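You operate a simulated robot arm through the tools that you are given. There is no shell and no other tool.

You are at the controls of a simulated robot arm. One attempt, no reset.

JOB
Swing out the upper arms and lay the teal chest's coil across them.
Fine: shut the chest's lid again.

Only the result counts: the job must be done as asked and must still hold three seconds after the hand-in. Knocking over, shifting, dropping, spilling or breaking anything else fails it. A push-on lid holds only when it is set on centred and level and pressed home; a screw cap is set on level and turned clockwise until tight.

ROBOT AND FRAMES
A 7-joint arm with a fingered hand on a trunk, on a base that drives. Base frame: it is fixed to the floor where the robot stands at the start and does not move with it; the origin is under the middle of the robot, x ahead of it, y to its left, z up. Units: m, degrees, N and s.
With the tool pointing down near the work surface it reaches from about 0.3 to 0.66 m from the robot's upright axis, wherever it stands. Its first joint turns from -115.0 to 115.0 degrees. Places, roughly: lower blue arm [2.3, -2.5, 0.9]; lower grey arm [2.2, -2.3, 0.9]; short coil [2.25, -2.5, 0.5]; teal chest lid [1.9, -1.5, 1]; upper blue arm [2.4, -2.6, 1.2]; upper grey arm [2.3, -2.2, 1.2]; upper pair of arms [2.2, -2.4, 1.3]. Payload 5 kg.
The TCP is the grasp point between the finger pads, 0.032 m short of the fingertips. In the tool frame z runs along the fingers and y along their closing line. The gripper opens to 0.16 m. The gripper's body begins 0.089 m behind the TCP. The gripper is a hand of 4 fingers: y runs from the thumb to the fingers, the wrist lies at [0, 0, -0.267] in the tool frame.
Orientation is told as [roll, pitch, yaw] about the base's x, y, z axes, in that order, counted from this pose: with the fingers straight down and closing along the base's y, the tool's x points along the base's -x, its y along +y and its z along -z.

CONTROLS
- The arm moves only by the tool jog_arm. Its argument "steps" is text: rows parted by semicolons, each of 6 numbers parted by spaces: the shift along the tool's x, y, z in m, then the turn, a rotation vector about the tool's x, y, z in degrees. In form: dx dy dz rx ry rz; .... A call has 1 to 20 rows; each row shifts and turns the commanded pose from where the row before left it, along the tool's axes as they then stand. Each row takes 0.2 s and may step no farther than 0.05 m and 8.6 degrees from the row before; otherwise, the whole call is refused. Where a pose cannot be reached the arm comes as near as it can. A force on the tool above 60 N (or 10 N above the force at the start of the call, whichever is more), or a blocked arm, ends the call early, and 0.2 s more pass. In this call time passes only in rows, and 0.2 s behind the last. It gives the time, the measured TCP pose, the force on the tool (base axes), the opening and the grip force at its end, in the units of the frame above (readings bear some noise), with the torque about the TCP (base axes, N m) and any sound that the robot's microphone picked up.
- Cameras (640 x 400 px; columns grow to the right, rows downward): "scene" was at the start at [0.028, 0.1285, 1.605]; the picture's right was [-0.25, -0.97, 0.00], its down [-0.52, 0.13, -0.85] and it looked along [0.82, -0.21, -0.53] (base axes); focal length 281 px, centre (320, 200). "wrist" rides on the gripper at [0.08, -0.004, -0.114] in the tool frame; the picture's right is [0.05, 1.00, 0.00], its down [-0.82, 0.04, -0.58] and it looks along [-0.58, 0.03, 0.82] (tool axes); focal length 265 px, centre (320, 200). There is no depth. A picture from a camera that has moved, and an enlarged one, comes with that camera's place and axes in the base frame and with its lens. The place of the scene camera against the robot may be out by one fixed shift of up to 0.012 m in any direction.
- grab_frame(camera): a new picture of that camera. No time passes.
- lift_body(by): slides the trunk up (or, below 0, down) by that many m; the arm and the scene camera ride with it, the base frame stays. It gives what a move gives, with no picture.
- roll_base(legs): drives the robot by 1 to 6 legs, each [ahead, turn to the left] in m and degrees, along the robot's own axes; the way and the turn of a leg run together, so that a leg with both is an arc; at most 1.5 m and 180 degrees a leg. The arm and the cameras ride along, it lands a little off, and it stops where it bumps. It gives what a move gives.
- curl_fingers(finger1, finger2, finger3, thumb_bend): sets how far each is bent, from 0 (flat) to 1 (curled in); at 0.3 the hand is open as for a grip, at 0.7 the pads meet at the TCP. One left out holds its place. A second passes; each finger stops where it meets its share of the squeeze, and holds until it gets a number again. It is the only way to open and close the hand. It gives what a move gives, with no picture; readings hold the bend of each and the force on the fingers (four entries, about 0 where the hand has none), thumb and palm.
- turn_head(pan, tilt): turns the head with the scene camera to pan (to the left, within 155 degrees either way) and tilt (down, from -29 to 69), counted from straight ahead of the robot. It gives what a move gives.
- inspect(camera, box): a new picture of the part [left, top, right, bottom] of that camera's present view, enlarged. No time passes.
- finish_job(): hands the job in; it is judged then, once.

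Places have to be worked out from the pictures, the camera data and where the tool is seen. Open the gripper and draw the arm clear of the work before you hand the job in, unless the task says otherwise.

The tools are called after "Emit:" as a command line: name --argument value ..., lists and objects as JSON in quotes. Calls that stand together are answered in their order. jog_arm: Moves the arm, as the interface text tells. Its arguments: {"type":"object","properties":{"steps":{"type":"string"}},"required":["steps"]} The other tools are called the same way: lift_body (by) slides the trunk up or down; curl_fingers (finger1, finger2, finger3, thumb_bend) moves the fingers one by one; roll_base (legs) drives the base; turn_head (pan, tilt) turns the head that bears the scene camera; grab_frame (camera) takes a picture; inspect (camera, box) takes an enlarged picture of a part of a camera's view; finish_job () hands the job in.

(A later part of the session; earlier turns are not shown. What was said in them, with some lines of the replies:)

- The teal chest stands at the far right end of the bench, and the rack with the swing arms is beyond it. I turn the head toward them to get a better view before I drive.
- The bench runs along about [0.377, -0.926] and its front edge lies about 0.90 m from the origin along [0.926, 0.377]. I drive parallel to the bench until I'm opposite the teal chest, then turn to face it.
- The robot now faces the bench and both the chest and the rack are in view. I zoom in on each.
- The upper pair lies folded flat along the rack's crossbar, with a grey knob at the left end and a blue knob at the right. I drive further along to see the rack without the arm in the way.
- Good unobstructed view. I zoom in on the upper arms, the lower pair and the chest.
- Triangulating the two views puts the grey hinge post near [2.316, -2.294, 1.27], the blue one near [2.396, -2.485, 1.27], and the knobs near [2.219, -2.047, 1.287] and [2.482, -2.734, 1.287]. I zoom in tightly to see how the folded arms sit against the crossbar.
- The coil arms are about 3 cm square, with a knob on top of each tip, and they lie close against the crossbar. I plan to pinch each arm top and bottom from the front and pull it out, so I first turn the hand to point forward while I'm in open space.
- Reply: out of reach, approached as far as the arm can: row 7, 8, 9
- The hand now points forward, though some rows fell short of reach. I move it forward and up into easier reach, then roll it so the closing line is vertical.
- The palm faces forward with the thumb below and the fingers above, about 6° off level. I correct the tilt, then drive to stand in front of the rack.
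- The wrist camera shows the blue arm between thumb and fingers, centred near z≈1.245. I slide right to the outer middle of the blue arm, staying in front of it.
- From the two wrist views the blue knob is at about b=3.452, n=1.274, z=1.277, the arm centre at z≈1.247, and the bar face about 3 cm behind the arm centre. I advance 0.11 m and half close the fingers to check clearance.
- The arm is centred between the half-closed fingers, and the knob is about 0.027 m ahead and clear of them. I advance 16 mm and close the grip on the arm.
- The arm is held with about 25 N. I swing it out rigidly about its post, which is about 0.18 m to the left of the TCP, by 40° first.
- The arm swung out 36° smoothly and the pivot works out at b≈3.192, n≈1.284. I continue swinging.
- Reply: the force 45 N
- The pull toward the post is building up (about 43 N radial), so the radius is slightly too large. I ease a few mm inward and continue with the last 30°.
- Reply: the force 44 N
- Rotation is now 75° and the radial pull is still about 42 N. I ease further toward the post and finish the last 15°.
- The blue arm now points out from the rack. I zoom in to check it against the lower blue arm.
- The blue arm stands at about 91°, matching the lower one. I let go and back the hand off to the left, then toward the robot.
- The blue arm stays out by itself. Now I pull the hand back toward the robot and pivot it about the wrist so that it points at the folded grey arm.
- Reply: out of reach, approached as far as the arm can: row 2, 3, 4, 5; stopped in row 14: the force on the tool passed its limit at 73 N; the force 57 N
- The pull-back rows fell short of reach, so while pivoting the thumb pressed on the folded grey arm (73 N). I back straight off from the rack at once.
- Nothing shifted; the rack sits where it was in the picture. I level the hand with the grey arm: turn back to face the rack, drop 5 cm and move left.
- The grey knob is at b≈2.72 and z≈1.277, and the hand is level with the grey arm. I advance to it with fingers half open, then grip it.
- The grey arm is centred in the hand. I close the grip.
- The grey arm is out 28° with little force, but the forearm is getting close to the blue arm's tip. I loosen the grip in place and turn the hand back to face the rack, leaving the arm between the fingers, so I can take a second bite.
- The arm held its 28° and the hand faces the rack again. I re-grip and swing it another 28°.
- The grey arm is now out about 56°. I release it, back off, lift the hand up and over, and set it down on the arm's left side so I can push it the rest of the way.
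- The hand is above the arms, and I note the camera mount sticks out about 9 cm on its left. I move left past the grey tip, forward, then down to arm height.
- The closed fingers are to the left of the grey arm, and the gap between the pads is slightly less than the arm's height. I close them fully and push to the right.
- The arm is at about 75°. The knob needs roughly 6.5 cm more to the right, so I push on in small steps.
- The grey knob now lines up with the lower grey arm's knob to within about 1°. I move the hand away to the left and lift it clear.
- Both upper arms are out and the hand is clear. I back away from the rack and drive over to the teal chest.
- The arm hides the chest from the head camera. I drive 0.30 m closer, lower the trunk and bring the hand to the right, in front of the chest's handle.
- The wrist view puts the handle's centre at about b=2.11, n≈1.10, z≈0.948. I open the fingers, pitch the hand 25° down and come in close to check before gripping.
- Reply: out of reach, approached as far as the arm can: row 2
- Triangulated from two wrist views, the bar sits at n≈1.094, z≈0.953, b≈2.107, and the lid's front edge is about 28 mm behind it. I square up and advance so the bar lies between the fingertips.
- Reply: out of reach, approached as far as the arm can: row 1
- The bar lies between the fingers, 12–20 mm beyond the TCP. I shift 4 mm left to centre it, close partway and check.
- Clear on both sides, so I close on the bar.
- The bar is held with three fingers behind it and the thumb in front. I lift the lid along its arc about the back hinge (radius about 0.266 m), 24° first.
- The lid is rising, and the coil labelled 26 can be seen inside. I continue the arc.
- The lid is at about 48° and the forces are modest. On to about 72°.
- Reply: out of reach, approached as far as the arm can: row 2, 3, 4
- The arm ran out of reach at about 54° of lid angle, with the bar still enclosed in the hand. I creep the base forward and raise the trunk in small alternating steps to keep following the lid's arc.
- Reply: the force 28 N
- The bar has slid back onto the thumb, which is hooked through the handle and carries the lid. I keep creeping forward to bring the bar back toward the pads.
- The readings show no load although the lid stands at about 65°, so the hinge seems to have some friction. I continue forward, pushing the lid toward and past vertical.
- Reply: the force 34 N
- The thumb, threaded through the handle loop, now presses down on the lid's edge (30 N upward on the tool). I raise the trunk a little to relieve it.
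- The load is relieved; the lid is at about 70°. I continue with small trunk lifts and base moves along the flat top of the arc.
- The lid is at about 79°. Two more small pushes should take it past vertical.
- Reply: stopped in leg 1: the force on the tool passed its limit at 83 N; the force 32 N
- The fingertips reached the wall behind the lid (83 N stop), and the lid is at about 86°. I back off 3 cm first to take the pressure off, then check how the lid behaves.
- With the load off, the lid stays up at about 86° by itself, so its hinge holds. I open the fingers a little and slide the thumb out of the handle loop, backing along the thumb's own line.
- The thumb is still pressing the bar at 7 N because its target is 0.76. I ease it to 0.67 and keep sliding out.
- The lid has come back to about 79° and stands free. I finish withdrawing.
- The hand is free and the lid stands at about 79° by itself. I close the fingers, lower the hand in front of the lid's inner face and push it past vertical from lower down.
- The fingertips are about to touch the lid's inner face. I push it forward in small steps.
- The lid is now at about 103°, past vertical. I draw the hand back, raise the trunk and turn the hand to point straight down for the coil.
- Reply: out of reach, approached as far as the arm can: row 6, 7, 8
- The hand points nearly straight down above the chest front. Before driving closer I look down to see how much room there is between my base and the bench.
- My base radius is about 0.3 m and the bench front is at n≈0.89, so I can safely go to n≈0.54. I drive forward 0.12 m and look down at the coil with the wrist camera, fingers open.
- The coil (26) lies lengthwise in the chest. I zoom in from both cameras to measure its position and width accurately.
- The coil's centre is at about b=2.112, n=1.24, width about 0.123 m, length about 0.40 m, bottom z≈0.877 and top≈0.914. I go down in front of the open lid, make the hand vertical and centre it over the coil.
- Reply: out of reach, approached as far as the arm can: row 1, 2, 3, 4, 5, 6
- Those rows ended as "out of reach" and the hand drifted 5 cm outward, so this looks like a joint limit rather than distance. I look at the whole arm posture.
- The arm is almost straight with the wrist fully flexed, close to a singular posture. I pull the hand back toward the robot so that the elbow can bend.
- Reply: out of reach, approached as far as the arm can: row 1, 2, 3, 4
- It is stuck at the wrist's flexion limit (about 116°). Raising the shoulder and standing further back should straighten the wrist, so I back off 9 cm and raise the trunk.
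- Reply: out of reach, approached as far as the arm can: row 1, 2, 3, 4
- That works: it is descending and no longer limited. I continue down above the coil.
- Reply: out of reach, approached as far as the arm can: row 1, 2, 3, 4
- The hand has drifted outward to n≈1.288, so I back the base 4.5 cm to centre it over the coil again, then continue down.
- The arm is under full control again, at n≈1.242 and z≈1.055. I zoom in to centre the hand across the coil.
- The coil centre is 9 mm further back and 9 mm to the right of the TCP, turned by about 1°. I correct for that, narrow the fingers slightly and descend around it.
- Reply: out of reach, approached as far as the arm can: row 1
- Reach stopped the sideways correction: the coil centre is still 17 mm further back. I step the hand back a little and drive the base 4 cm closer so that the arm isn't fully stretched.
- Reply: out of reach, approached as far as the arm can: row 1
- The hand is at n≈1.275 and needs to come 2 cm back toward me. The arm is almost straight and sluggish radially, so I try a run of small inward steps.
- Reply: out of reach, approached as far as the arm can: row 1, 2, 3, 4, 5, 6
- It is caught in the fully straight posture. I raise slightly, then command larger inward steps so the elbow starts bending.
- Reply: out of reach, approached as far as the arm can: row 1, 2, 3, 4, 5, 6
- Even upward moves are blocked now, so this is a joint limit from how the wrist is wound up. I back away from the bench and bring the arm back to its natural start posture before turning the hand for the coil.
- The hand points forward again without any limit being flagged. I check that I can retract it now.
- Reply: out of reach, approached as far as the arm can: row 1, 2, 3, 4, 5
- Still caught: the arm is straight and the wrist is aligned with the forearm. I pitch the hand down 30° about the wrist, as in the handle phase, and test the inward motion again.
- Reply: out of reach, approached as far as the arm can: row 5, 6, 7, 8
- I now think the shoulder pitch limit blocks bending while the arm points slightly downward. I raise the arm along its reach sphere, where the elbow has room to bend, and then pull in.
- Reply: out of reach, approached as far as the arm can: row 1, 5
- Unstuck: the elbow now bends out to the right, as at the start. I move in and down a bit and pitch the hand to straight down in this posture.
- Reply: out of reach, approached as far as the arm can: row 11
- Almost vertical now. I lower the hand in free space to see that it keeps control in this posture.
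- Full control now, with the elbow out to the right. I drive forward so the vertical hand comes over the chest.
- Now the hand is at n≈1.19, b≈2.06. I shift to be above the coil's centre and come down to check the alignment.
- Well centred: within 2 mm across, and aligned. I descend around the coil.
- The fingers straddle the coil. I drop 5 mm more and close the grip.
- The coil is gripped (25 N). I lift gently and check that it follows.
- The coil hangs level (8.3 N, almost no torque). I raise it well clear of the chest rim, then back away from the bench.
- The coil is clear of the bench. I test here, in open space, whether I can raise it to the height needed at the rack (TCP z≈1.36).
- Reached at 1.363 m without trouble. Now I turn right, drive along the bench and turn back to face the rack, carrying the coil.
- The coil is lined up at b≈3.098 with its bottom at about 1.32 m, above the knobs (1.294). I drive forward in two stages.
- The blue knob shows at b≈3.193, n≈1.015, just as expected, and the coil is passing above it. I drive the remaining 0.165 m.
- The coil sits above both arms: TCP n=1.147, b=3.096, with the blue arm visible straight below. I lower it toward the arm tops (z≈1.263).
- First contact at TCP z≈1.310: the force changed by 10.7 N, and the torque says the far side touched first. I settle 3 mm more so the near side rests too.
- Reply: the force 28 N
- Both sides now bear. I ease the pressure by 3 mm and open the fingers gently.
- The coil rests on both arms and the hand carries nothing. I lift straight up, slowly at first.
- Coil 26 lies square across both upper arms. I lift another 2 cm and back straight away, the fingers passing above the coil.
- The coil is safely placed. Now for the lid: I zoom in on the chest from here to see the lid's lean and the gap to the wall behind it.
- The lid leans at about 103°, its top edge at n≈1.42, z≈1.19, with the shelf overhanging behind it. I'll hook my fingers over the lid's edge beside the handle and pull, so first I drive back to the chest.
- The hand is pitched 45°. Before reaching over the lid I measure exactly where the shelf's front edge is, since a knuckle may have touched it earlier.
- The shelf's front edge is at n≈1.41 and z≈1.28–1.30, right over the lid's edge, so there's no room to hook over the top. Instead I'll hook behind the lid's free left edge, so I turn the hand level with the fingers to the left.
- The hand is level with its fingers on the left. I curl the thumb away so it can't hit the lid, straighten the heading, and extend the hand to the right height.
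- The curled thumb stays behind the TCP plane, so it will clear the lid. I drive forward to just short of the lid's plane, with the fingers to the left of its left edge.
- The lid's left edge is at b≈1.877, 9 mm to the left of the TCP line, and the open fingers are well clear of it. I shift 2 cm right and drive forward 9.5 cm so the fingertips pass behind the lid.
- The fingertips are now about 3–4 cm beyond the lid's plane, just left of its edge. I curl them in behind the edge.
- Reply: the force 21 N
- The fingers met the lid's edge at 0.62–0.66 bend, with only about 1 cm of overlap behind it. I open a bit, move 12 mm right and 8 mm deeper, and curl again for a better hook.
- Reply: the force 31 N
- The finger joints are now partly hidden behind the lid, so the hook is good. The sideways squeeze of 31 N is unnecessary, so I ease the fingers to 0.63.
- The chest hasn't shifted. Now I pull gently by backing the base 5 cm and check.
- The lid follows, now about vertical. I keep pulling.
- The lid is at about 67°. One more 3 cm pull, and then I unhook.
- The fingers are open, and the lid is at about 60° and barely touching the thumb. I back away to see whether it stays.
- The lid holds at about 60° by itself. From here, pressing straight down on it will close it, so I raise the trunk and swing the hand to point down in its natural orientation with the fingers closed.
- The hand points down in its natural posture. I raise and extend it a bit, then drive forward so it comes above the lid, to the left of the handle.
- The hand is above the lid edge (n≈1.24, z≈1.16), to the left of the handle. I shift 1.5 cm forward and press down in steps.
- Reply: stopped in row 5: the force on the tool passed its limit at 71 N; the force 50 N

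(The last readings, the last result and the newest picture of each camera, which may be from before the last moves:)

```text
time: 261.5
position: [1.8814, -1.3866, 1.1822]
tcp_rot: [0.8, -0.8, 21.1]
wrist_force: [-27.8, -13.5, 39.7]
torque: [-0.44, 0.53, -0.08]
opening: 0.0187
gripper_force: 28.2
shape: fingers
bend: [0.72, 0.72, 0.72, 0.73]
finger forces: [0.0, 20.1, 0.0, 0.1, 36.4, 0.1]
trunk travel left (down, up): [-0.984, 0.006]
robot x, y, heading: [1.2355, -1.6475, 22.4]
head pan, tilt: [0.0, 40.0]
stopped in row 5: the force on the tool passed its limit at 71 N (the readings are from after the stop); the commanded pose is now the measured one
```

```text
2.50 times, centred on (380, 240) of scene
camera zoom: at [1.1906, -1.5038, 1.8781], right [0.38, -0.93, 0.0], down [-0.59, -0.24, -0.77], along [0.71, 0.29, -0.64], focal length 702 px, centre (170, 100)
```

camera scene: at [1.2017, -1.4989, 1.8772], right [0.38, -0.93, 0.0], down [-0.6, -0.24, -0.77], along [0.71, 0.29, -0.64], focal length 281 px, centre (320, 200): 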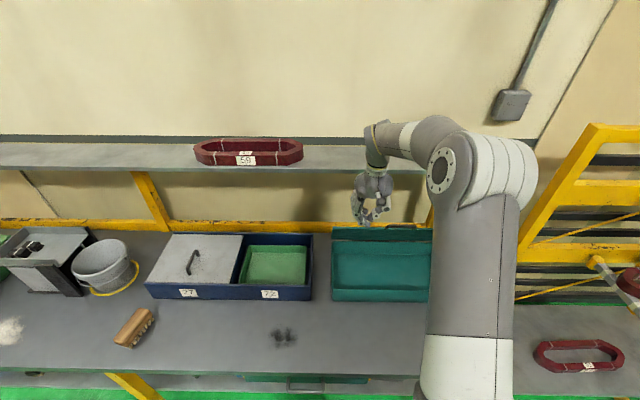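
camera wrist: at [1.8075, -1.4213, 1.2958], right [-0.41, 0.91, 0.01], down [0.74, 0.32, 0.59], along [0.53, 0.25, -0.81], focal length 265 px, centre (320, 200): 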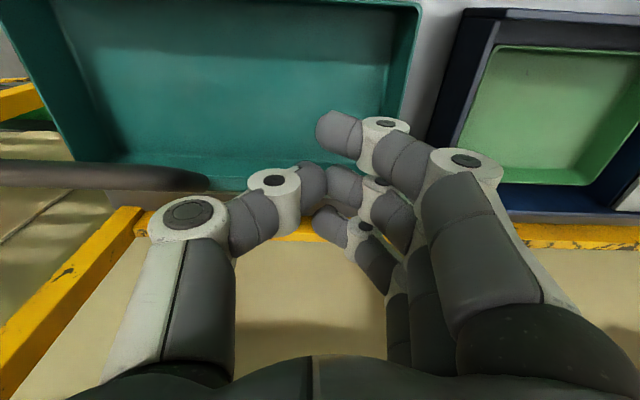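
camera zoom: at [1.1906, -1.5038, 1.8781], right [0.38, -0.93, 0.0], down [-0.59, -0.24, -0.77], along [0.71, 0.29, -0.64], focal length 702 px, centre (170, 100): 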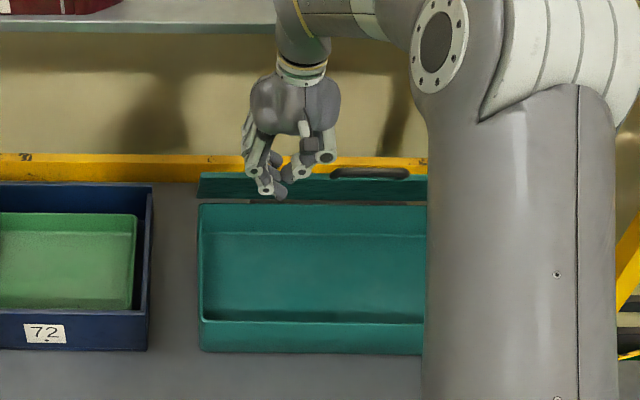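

The fingertips bore on the lid's end face (71 N along the lid, so no turning moment). I lift, move over the edge to the lid's outer side, and then press back and down.

Emit:
jog_arm --steps "0 0 -0.02 0 0 0;0 0 -0.025 0 0 0;-0.03 0 0 0 0 0;-0.025 0 0 0 0 0"

Emit:
grab_frame --camera "wrist"

Emit:
inspect --camera "scene" --box '[290, 160, 470, 320]'

```text
time: 262.5
position: [1.9393, -1.3624, 1.2205]
tcp_rot: [0.7, -0.5, 21.3]
wrist_force: [-0.5, -0.4, 0.4]
torque: [0.0, 0.0, -0.01]
opening: 0.0192
gripper_force: 0.0
shape: fingers
bend: [0.72, 0.71, 0.72, 0.72]
finger forces: [0.0, 0.0, 0.0, 0.0, 0.0, 0.0]
trunk travel left (down, up): [-0.984, 0.006]
robot x, y, heading: [1.233, -1.6443, 22.2]
head pan, tilt: [0.0, 40.0]
```

```text
taken
camera wrist: at [1.8653, -1.3983, 1.3338], right [-0.41, 0.91, 0.01], down [0.74, 0.33, 0.58], along [0.53, 0.25, -0.81], focal length 265 px, centre (320, 200)
```

wrist: 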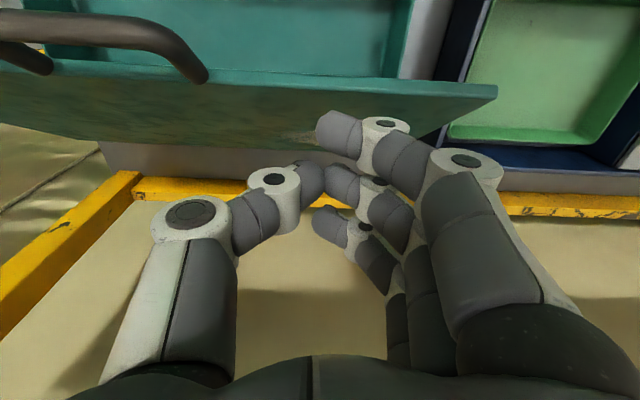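

```text
2.50 times, centred on (380, 240) of scene
camera zoom: at [1.1995, -1.4997, 1.8772], right [0.38, -0.93, 0.0], down [-0.6, -0.24, -0.77], along [0.71, 0.29, -0.64], focal length 702 px, centre (170, 100)
```

zoom: 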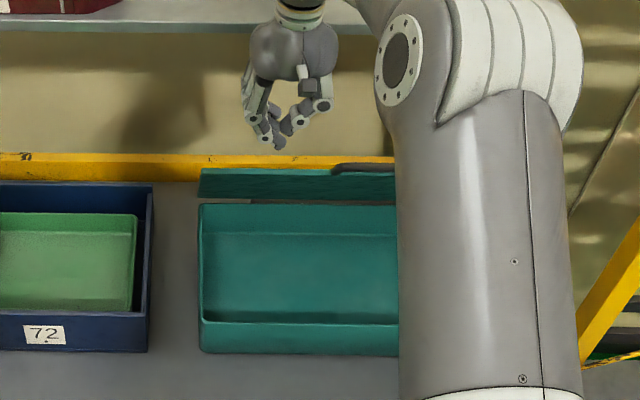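

I'm now above the lid's outer face, whose edge is at n≈1.242, z≈1.163. I follow the closing arc, pushing toward me and down.

Emit:
jog_arm --steps "0 0 0.0275 0 0 0;0 0 0.0275 0 0 0;0.018 0 0.021 0 0 0;0.018 0 0.021 0 0 0"

Emit:
grab_frame --camera "wrist"

Emit:
inspect --camera "scene" --box '[290, 160, 470, 320]'

```text
time: 263.5
position: [1.9064, -1.376, 1.1232]
tcp_rot: [0.7, -0.4, 21.2]
wrist_force: [0.1, -0.3, 0.2]
torque: [0.0, -0.02, 0.0]
opening: 0.0186
gripper_force: 0.0
shape: fingers
bend: [0.72, 0.71, 0.72, 0.72]
finger forces: [0.0, 0.1, 0.0, 0.1, 0.0, 0.0]
trunk travel left (down, up): [-0.984, 0.006]
robot x, y, heading: [1.2345, -1.6509, 22.1]
head pan, tilt: [0.0, 40.0]
```

```text
taken
camera wrist: at [1.8324, -1.41, 1.2364], right [-0.41, 0.91, 0.01], down [0.74, 0.33, 0.58], along [0.53, 0.25, -0.81], focal length 265 px, centre (320, 200)
```

wrist: 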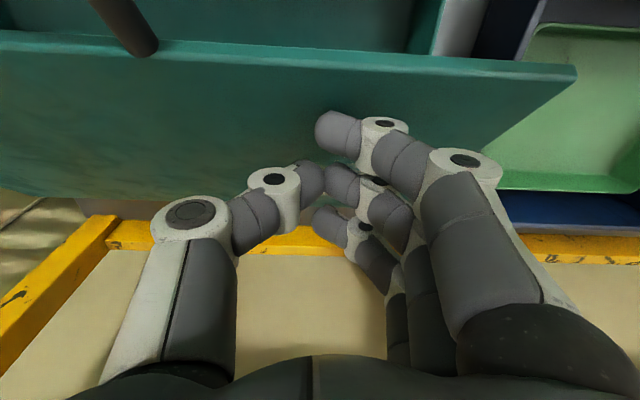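

```text
2.50 times, centred on (380, 240) of scene
camera zoom: at [1.2005, -1.4996, 1.8772], right [0.38, -0.93, 0.0], down [-0.6, -0.24, -0.77], along [0.71, 0.29, -0.64], focal length 702 px, centre (170, 100)
```

zoom: 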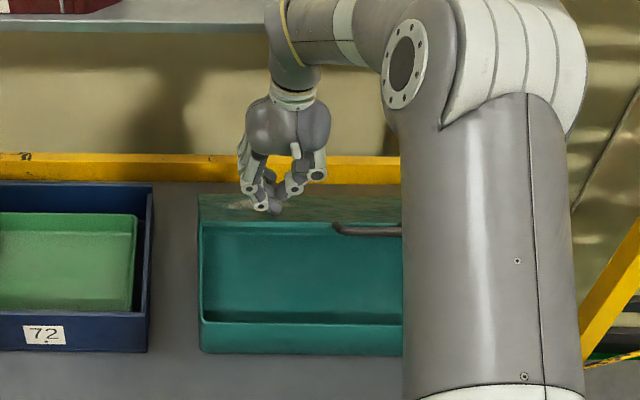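

The lid is closing with almost no force. I continue along the arc.

Emit:
jog_arm --steps "0.016 0 0.0205 0 0 0;0.016 0 0.0205 0 0 0;0.01 0 0.024 0 0 0"

Emit:
grab_frame --camera "wrist"

Emit:
inspect --camera "scene" --box '[290, 160, 470, 320]'

```text
time: 264.3
position: [1.8678, -1.3891, 1.0569]
tcp_rot: [0.5, -0.4, 21.2]
wrist_force: [0.6, -0.2, 0.7]
torque: [-0.02, 0.01, -0.01]
opening: 0.0189
gripper_force: 0.1
shape: fingers
bend: [0.72, 0.71, 0.72, 0.72]
finger forces: [0.0, 0.1, 0.0, 0.1, 0.0, 0.0]
trunk travel left (down, up): [-0.984, 0.006]
robot x, y, heading: [1.2328, -1.6468, 22.2]
head pan, tilt: [0.0, 40.0]
```

```text
taken
camera wrist: at [1.7938, -1.4243, 1.1709], right [-0.41, 0.91, 0.01], down [0.74, 0.33, 0.58], along [0.53, 0.25, -0.81], focal length 265 px, centre (320, 200)
```

wrist: 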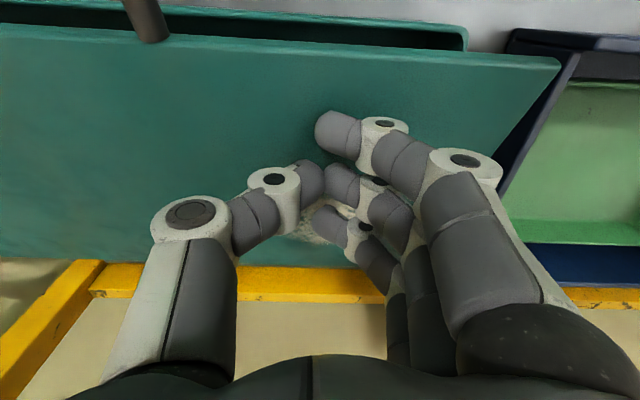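

```text
2.50 times, centred on (380, 240) of scene
camera zoom: at [1.201, -1.4993, 1.8772], right [0.38, -0.93, 0.0], down [-0.6, -0.24, -0.77], along [0.71, 0.29, -0.64], focal length 702 px, centre (170, 100)
```

zoom: 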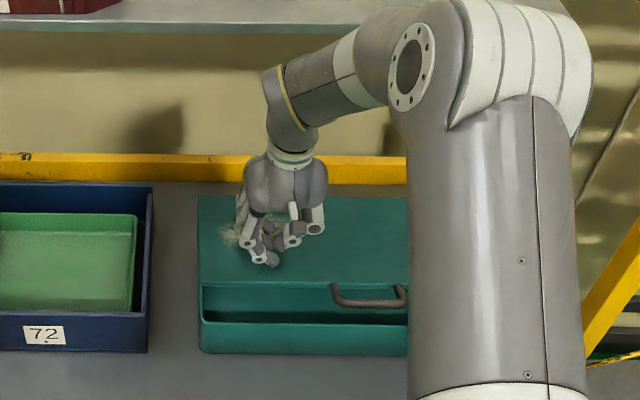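

The lid is down to about 25°. I keep pressing down toward closure.

Emit:
jog_arm --steps "0.006 0 0.02 0 0 0;0.004 0 0.018 0 0 0;0.002 0 0.012 0 0 0"

Emit:
grab_frame --camera "wrist"

Emit:
inspect --camera "scene" --box '[290, 160, 470, 320]'

```text
time: 265.1
position: [1.8561, -1.3933, 1.0072]
tcp_rot: [0.6, -0.4, 21.2]
wrist_force: [0.6, 0.8, -0.1]
torque: [-0.01, -0.01, 0.01]
opening: 0.0192
gripper_force: 0.1
shape: fingers
bend: [0.72, 0.71, 0.72, 0.72]
finger forces: [0.1, 0.1, 0.1, 0.1, 0.0, 0.0]
trunk travel left (down, up): [-0.984, 0.006]
robot x, y, heading: [1.2365, -1.6475, 22.1]
head pan, tilt: [0.0, 40.0]
```

```text
taken
camera wrist: at [1.7827, -1.4287, 1.121], right [-0.41, 0.91, 0.01], down [0.74, 0.33, 0.58], along [0.53, 0.25, -0.81], focal length 265 px, centre (320, 200)
```

wrist: 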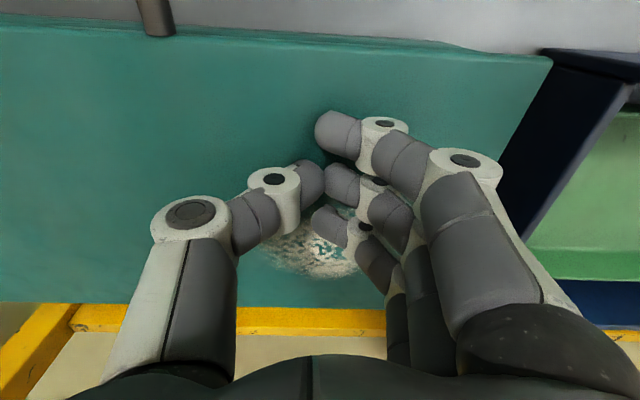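

```text
2.50 times, centred on (380, 240) of scene
camera zoom: at [1.2007, -1.4994, 1.8772], right [0.38, -0.93, 0.0], down [-0.6, -0.24, -0.77], along [0.71, 0.29, -0.64], focal length 702 px, centre (170, 100)
```

zoom: 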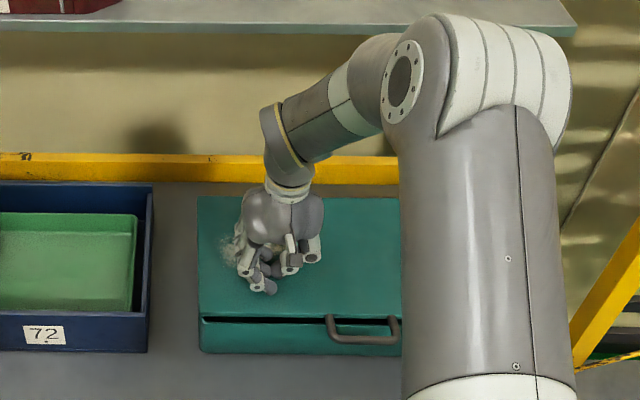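

Only a thin gap remains. I press down in small steps until the lid seats.

Emit:
jog_arm --steps "0.001 0 0.006 0 0 0;0 0 0.005 0 0 0;0 0 0.004 0 0 0"

Emit:
inspect --camera "scene" --box '[320, 210, 430, 310]'

```text
time: 265.9
position: [1.8556, -1.3945, 0.9925]
tcp_rot: [0.6, -0.4, 21.3]
wrist_force: [-0.7, -0.7, 0.6]
torque: [-0.01, -0.01, -0.05]
opening: 0.0188
gripper_force: 0.2
shape: fingers
bend: [0.72, 0.71, 0.72, 0.72]
finger forces: [0.0, 0.0, 0.0, 0.0, 0.0, 0.0]
trunk travel left (down, up): [-0.984, 0.006]
robot x, y, heading: [1.233, -1.6488, 22.2]
head pan, tilt: [0.0, 40.0]
```

```text
4.00 times, centred on (375, 260) of scene
camera zoom: at [1.2005, -1.4995, 1.8772], right [0.38, -0.93, 0.0], down [-0.6, -0.24, -0.77], along [0.71, 0.29, -0.64], focal length 1123 px, centre (100, -40)
```

zoom: 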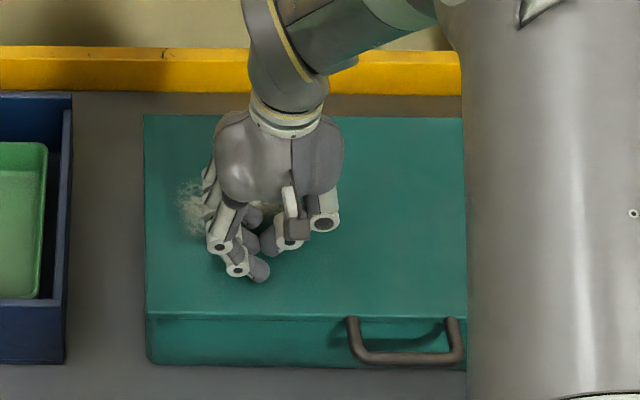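

The gap has disappeared. I press a few millimetres more to feel that it is seated.

Emit:
jog_arm --steps "0 0 0.003 0 0 0;0 0 0.003 0 0 0"

```text
time: 266.5
position: [1.8547, -1.3938, 0.9893]
tcp_rot: [0.6, -0.6, 21.2]
wrist_force: [-2.6, -1.3, 19.7]
torque: [-0.11, 0.18, -0.01]
opening: 0.0187
gripper_force: 13.2
shape: fingers
bend: [0.72, 0.72, 0.72, 0.72]
finger forces: [0.0, 11.2, 0.1, 0.1, 14.6, 0.1]
trunk travel left (down, up): [-0.984, 0.006]
robot x, y, heading: [1.235, -1.6449, 22.2]
head pan, tilt: [0.0, 40.0]
```

The lid is seated (20 N reaction). I lift the hand and back away to check the whole scene.

Emit:
jog_arm --steps "0 0 -0.02 0 0 0;0 0 -0.04 0 0 0;0 0 -0.04 0 0 0;0 0 -0.04 0 0 0"

Emit:
roll_base --legs '[[-0.5, 0]]'

Emit:
turn_head --pan -20 --tilt 30

Emit:
grab_frame --camera "scene"

```text
time: 267.5
position: [1.8536, -1.3964, 1.1269]
tcp_rot: [0.6, -0.4, 21.2]
wrist_force: [-0.4, 0.0, 1.1]
torque: [0.01, -0.01, 0.01]
opening: 0.0189
gripper_force: 0.1
shape: fingers
bend: [0.72, 0.71, 0.72, 0.72]
finger forces: [0.1, 0.0, 0.1, 0.0, 0.0, 0.1]
trunk travel left (down, up): [-0.984, 0.006]
robot x, y, heading: [1.2329, -1.6478, 22.1]
head pan, tilt: [0.0, 40.0]
```

```text
time: 270.5
position: [1.3948, -1.5827, 1.1277]
tcp_rot: [0.6, -0.4, 21.2]
wrist_force: [-0.2, 0.5, 1.0]
torque: [0.0, -0.03, -0.02]
opening: 0.0189
gripper_force: 0.1
shape: fingers
bend: [0.72, 0.71, 0.72, 0.72]
finger forces: [0.0, 0.0, 0.0, 0.0, 0.0, 0.0]
trunk travel left (down, up): [-0.984, 0.006]
robot x, y, heading: [0.7746, -1.8331, 22.2]
head pan, tilt: [0.0, 40.0]
```

```text
time: 271.3
position: [1.3948, -1.5832, 1.1271]
tcp_rot: [0.6, -0.5, 21.2]
wrist_force: [-0.1, 0.9, -0.7]
torque: [-0.03, -0.03, -0.01]
opening: 0.019
gripper_force: 0.0
shape: fingers
bend: [0.72, 0.71, 0.72, 0.72]
finger forces: [0.0, 0.0, 0.0, 0.0, 0.1, 0.0]
trunk travel left (down, up): [-0.984, 0.006]
robot x, y, heading: [0.7746, -1.8319, 22.2]
head pan, tilt: [-20.0, 30.0]
```

```text
taken
camera scene: at [0.7519, -1.7143, 1.8925], right [0.04, -1.0, 0.0], down [-0.5, -0.02, -0.87], along [0.87, 0.03, -0.5], focal length 281 px, centre (320, 200)
```

scene: 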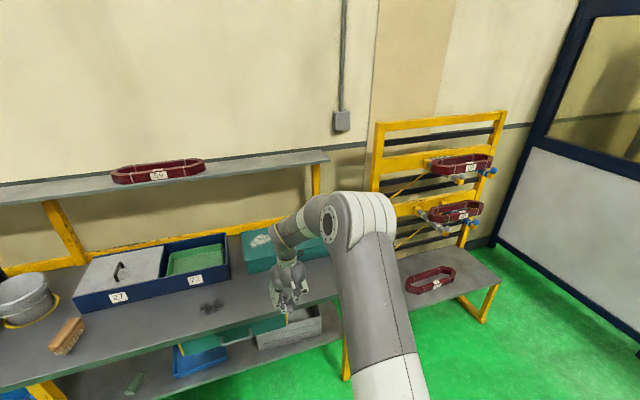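

I zoom in on the chest, the drawer area and the rack to verify the end state.

Emit:
inspect --camera "scene" --box '[160, 200, 360, 380]'

Emit:
inspect --camera "scene" --box '[370, 100, 520, 260]'

```text
2.22 times, centred on (260, 290) of scene
camera zoom: at [0.7519, -1.7143, 1.8925], right [0.04, -1.0, 0.0], down [-0.5, -0.02, -0.87], along [0.87, 0.03, -0.5], focal length 624 px, centre (453, 0)
```

zoom: 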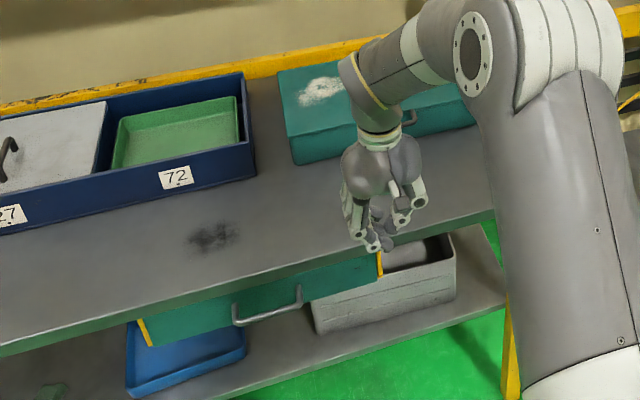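

```text
2.50 times, centred on (445, 180) of scene
camera zoom: at [0.7519, -1.7143, 1.8925], right [0.04, -1.0, 0.0], down [-0.5, -0.02, -0.87], along [0.87, 0.03, -0.5], focal length 702 px, centre (8, 250)
```

zoom: 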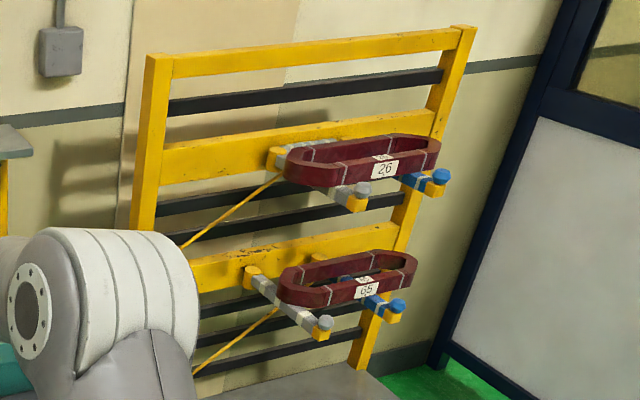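

The rack looks right: coil 26 lies across both upper arms, and coil 65 and the others are untouched. I open the hand and drive to the right to get a clear view of the chest without the arm in front of it.

Emit:
curl_fingers --finger1 0.3 --finger2 0.3 --finger3 0.3 --thumb_bend 0.3

Emit:
roll_base --legs '[[0, -90], [1.2, 0], [0, 90]]'

Emit:
turn_head --pan 25 --tilt 25

Emit:
grab_frame --camera "scene"

```text
time: 272.3
position: [1.3953, -1.5835, 1.1267]
tcp_rot: [0.6, -0.4, 21.2]
wrist_force: [-0.4, 0.2, 0.2]
torque: [0.05, -0.04, -0.04]
opening: 0.1697
gripper_force: 0.1
shape: fingers
bend: [0.3, 0.3, 0.3, 0.3]
finger forces: [0.1, 0.1, 0.0, 0.0, 0.0, 0.1]
trunk travel left (down, up): [-0.984, 0.006]
robot x, y, heading: [0.7767, -1.8348, 22.0]
head pan, tilt: [-20.0, 30.0]
```

```text
time: 286.0
position: [1.8438, -2.6847, 1.127]
tcp_rot: [0.6, -0.3, 21.6]
wrist_force: [0.1, -0.2, 0.7]
torque: [0.0, 0.01, -0.02]
opening: 0.1699
gripper_force: 0.1
shape: fingers
bend: [0.3, 0.3, 0.3, 0.3]
finger forces: [0.1, 0.0, 0.1, 0.1, 0.1, 0.0]
trunk travel left (down, up): [-0.984, 0.006]
robot x, y, heading: [1.2243, -2.943, 22.3]
head pan, tilt: [-20.0, 30.0]
```

```text
time: 287.1
position: [1.8432, -2.6854, 1.1263]
tcp_rot: [0.6, -0.5, 21.6]
wrist_force: [-0.2, -0.9, -0.1]
torque: [-0.01, -0.03, 0.0]
opening: 0.1698
gripper_force: 0.1
shape: fingers
bend: [0.3, 0.3, 0.3, 0.3]
finger forces: [0.0, 0.1, 0.0, 0.0, 0.1, 0.0]
trunk travel left (down, up): [-0.984, 0.006]
robot x, y, heading: [1.2303, -2.9433, 22.6]
head pan, tilt: [25.0, 25.0]
```

```text
taken
camera scene: at [1.1733, -2.7586, 1.9005], right [0.74, -0.68, 0.0], down [-0.29, -0.31, -0.91], along [0.61, 0.67, -0.42], focal length 281 px, centre (320, 200)
```

scene: 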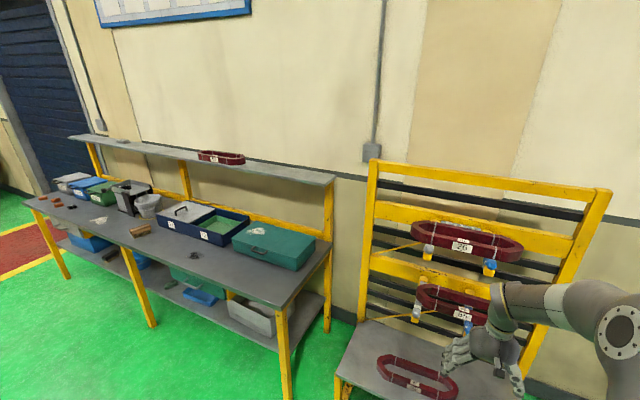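

Emit:
inspect --camera "scene" --box '[220, 205, 330, 285]'

Emit:
inspect --camera "scene" --box '[360, 190, 580, 340]'

```text
5.00 times, centred on (275, 245) of scene
camera zoom: at [1.1733, -2.7586, 1.9005], right [0.74, -0.68, 0.0], down [-0.29, -0.31, -0.91], along [0.61, 0.67, -0.42], focal length 1403 px, centre (545, -25)
```

zoom: 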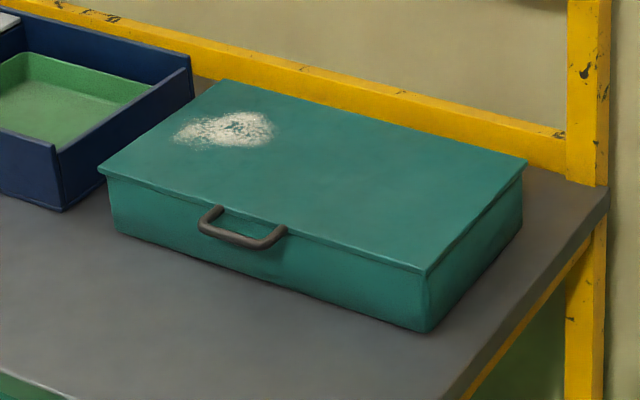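

```text
2.67 times, centred on (470, 265) of scene
camera zoom: at [1.1733, -2.7586, 1.9005], right [0.74, -0.68, 0.0], down [-0.29, -0.31, -0.91], along [0.61, 0.67, -0.42], focal length 748 px, centre (-80, 27)
```

zoom: 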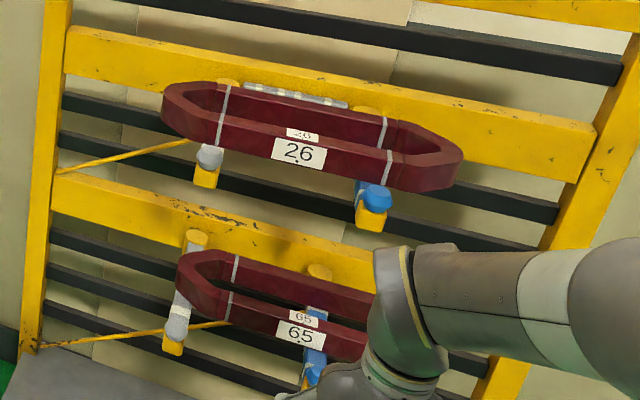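

All the checks agree: the teal chest is shut and stands where it was, coil 26 lies across both swung-out upper arms, and nothing else has moved. The hand is open and clear of the work, so I hand the job in.

Emit:
finish_job

```text
The job is handed in.
```

The job is handed in. Both upper arms are swung out, coil 26 from the teal chest lies across them, and the chest's lid is shut again.

- **Coil:** in the last pictures it rests square on the grey and blue upper arms, between the posts and the end knobs.
- **Lid:** it pushed back with about 20 N when I pressed it down, and no gap shows.
- **Surroundings:** the lower arms, coil 65 and the other items look unmoved.
- **Chest position:** the chest's corners measure within about a centimetre of where they started, which is about as fine as I could measure. A shift of a few millimetres is possible, since I pulled and pressed on the lid fairly hard at times.

There were four hard contacts above the 60 N limit along the way:

- The thumb hit the folded grey arm at 73 N.
- The hand struck something behind the open lid, probably the shelf edge, at 83 N.
- A fingertip pressed the lid's edge at 71 N.
- The first push while closing the lid did nothing, because it ran along the lid towards the hinge.

I saw no lasting effect from any of them.

The hand is open and clear of the work.
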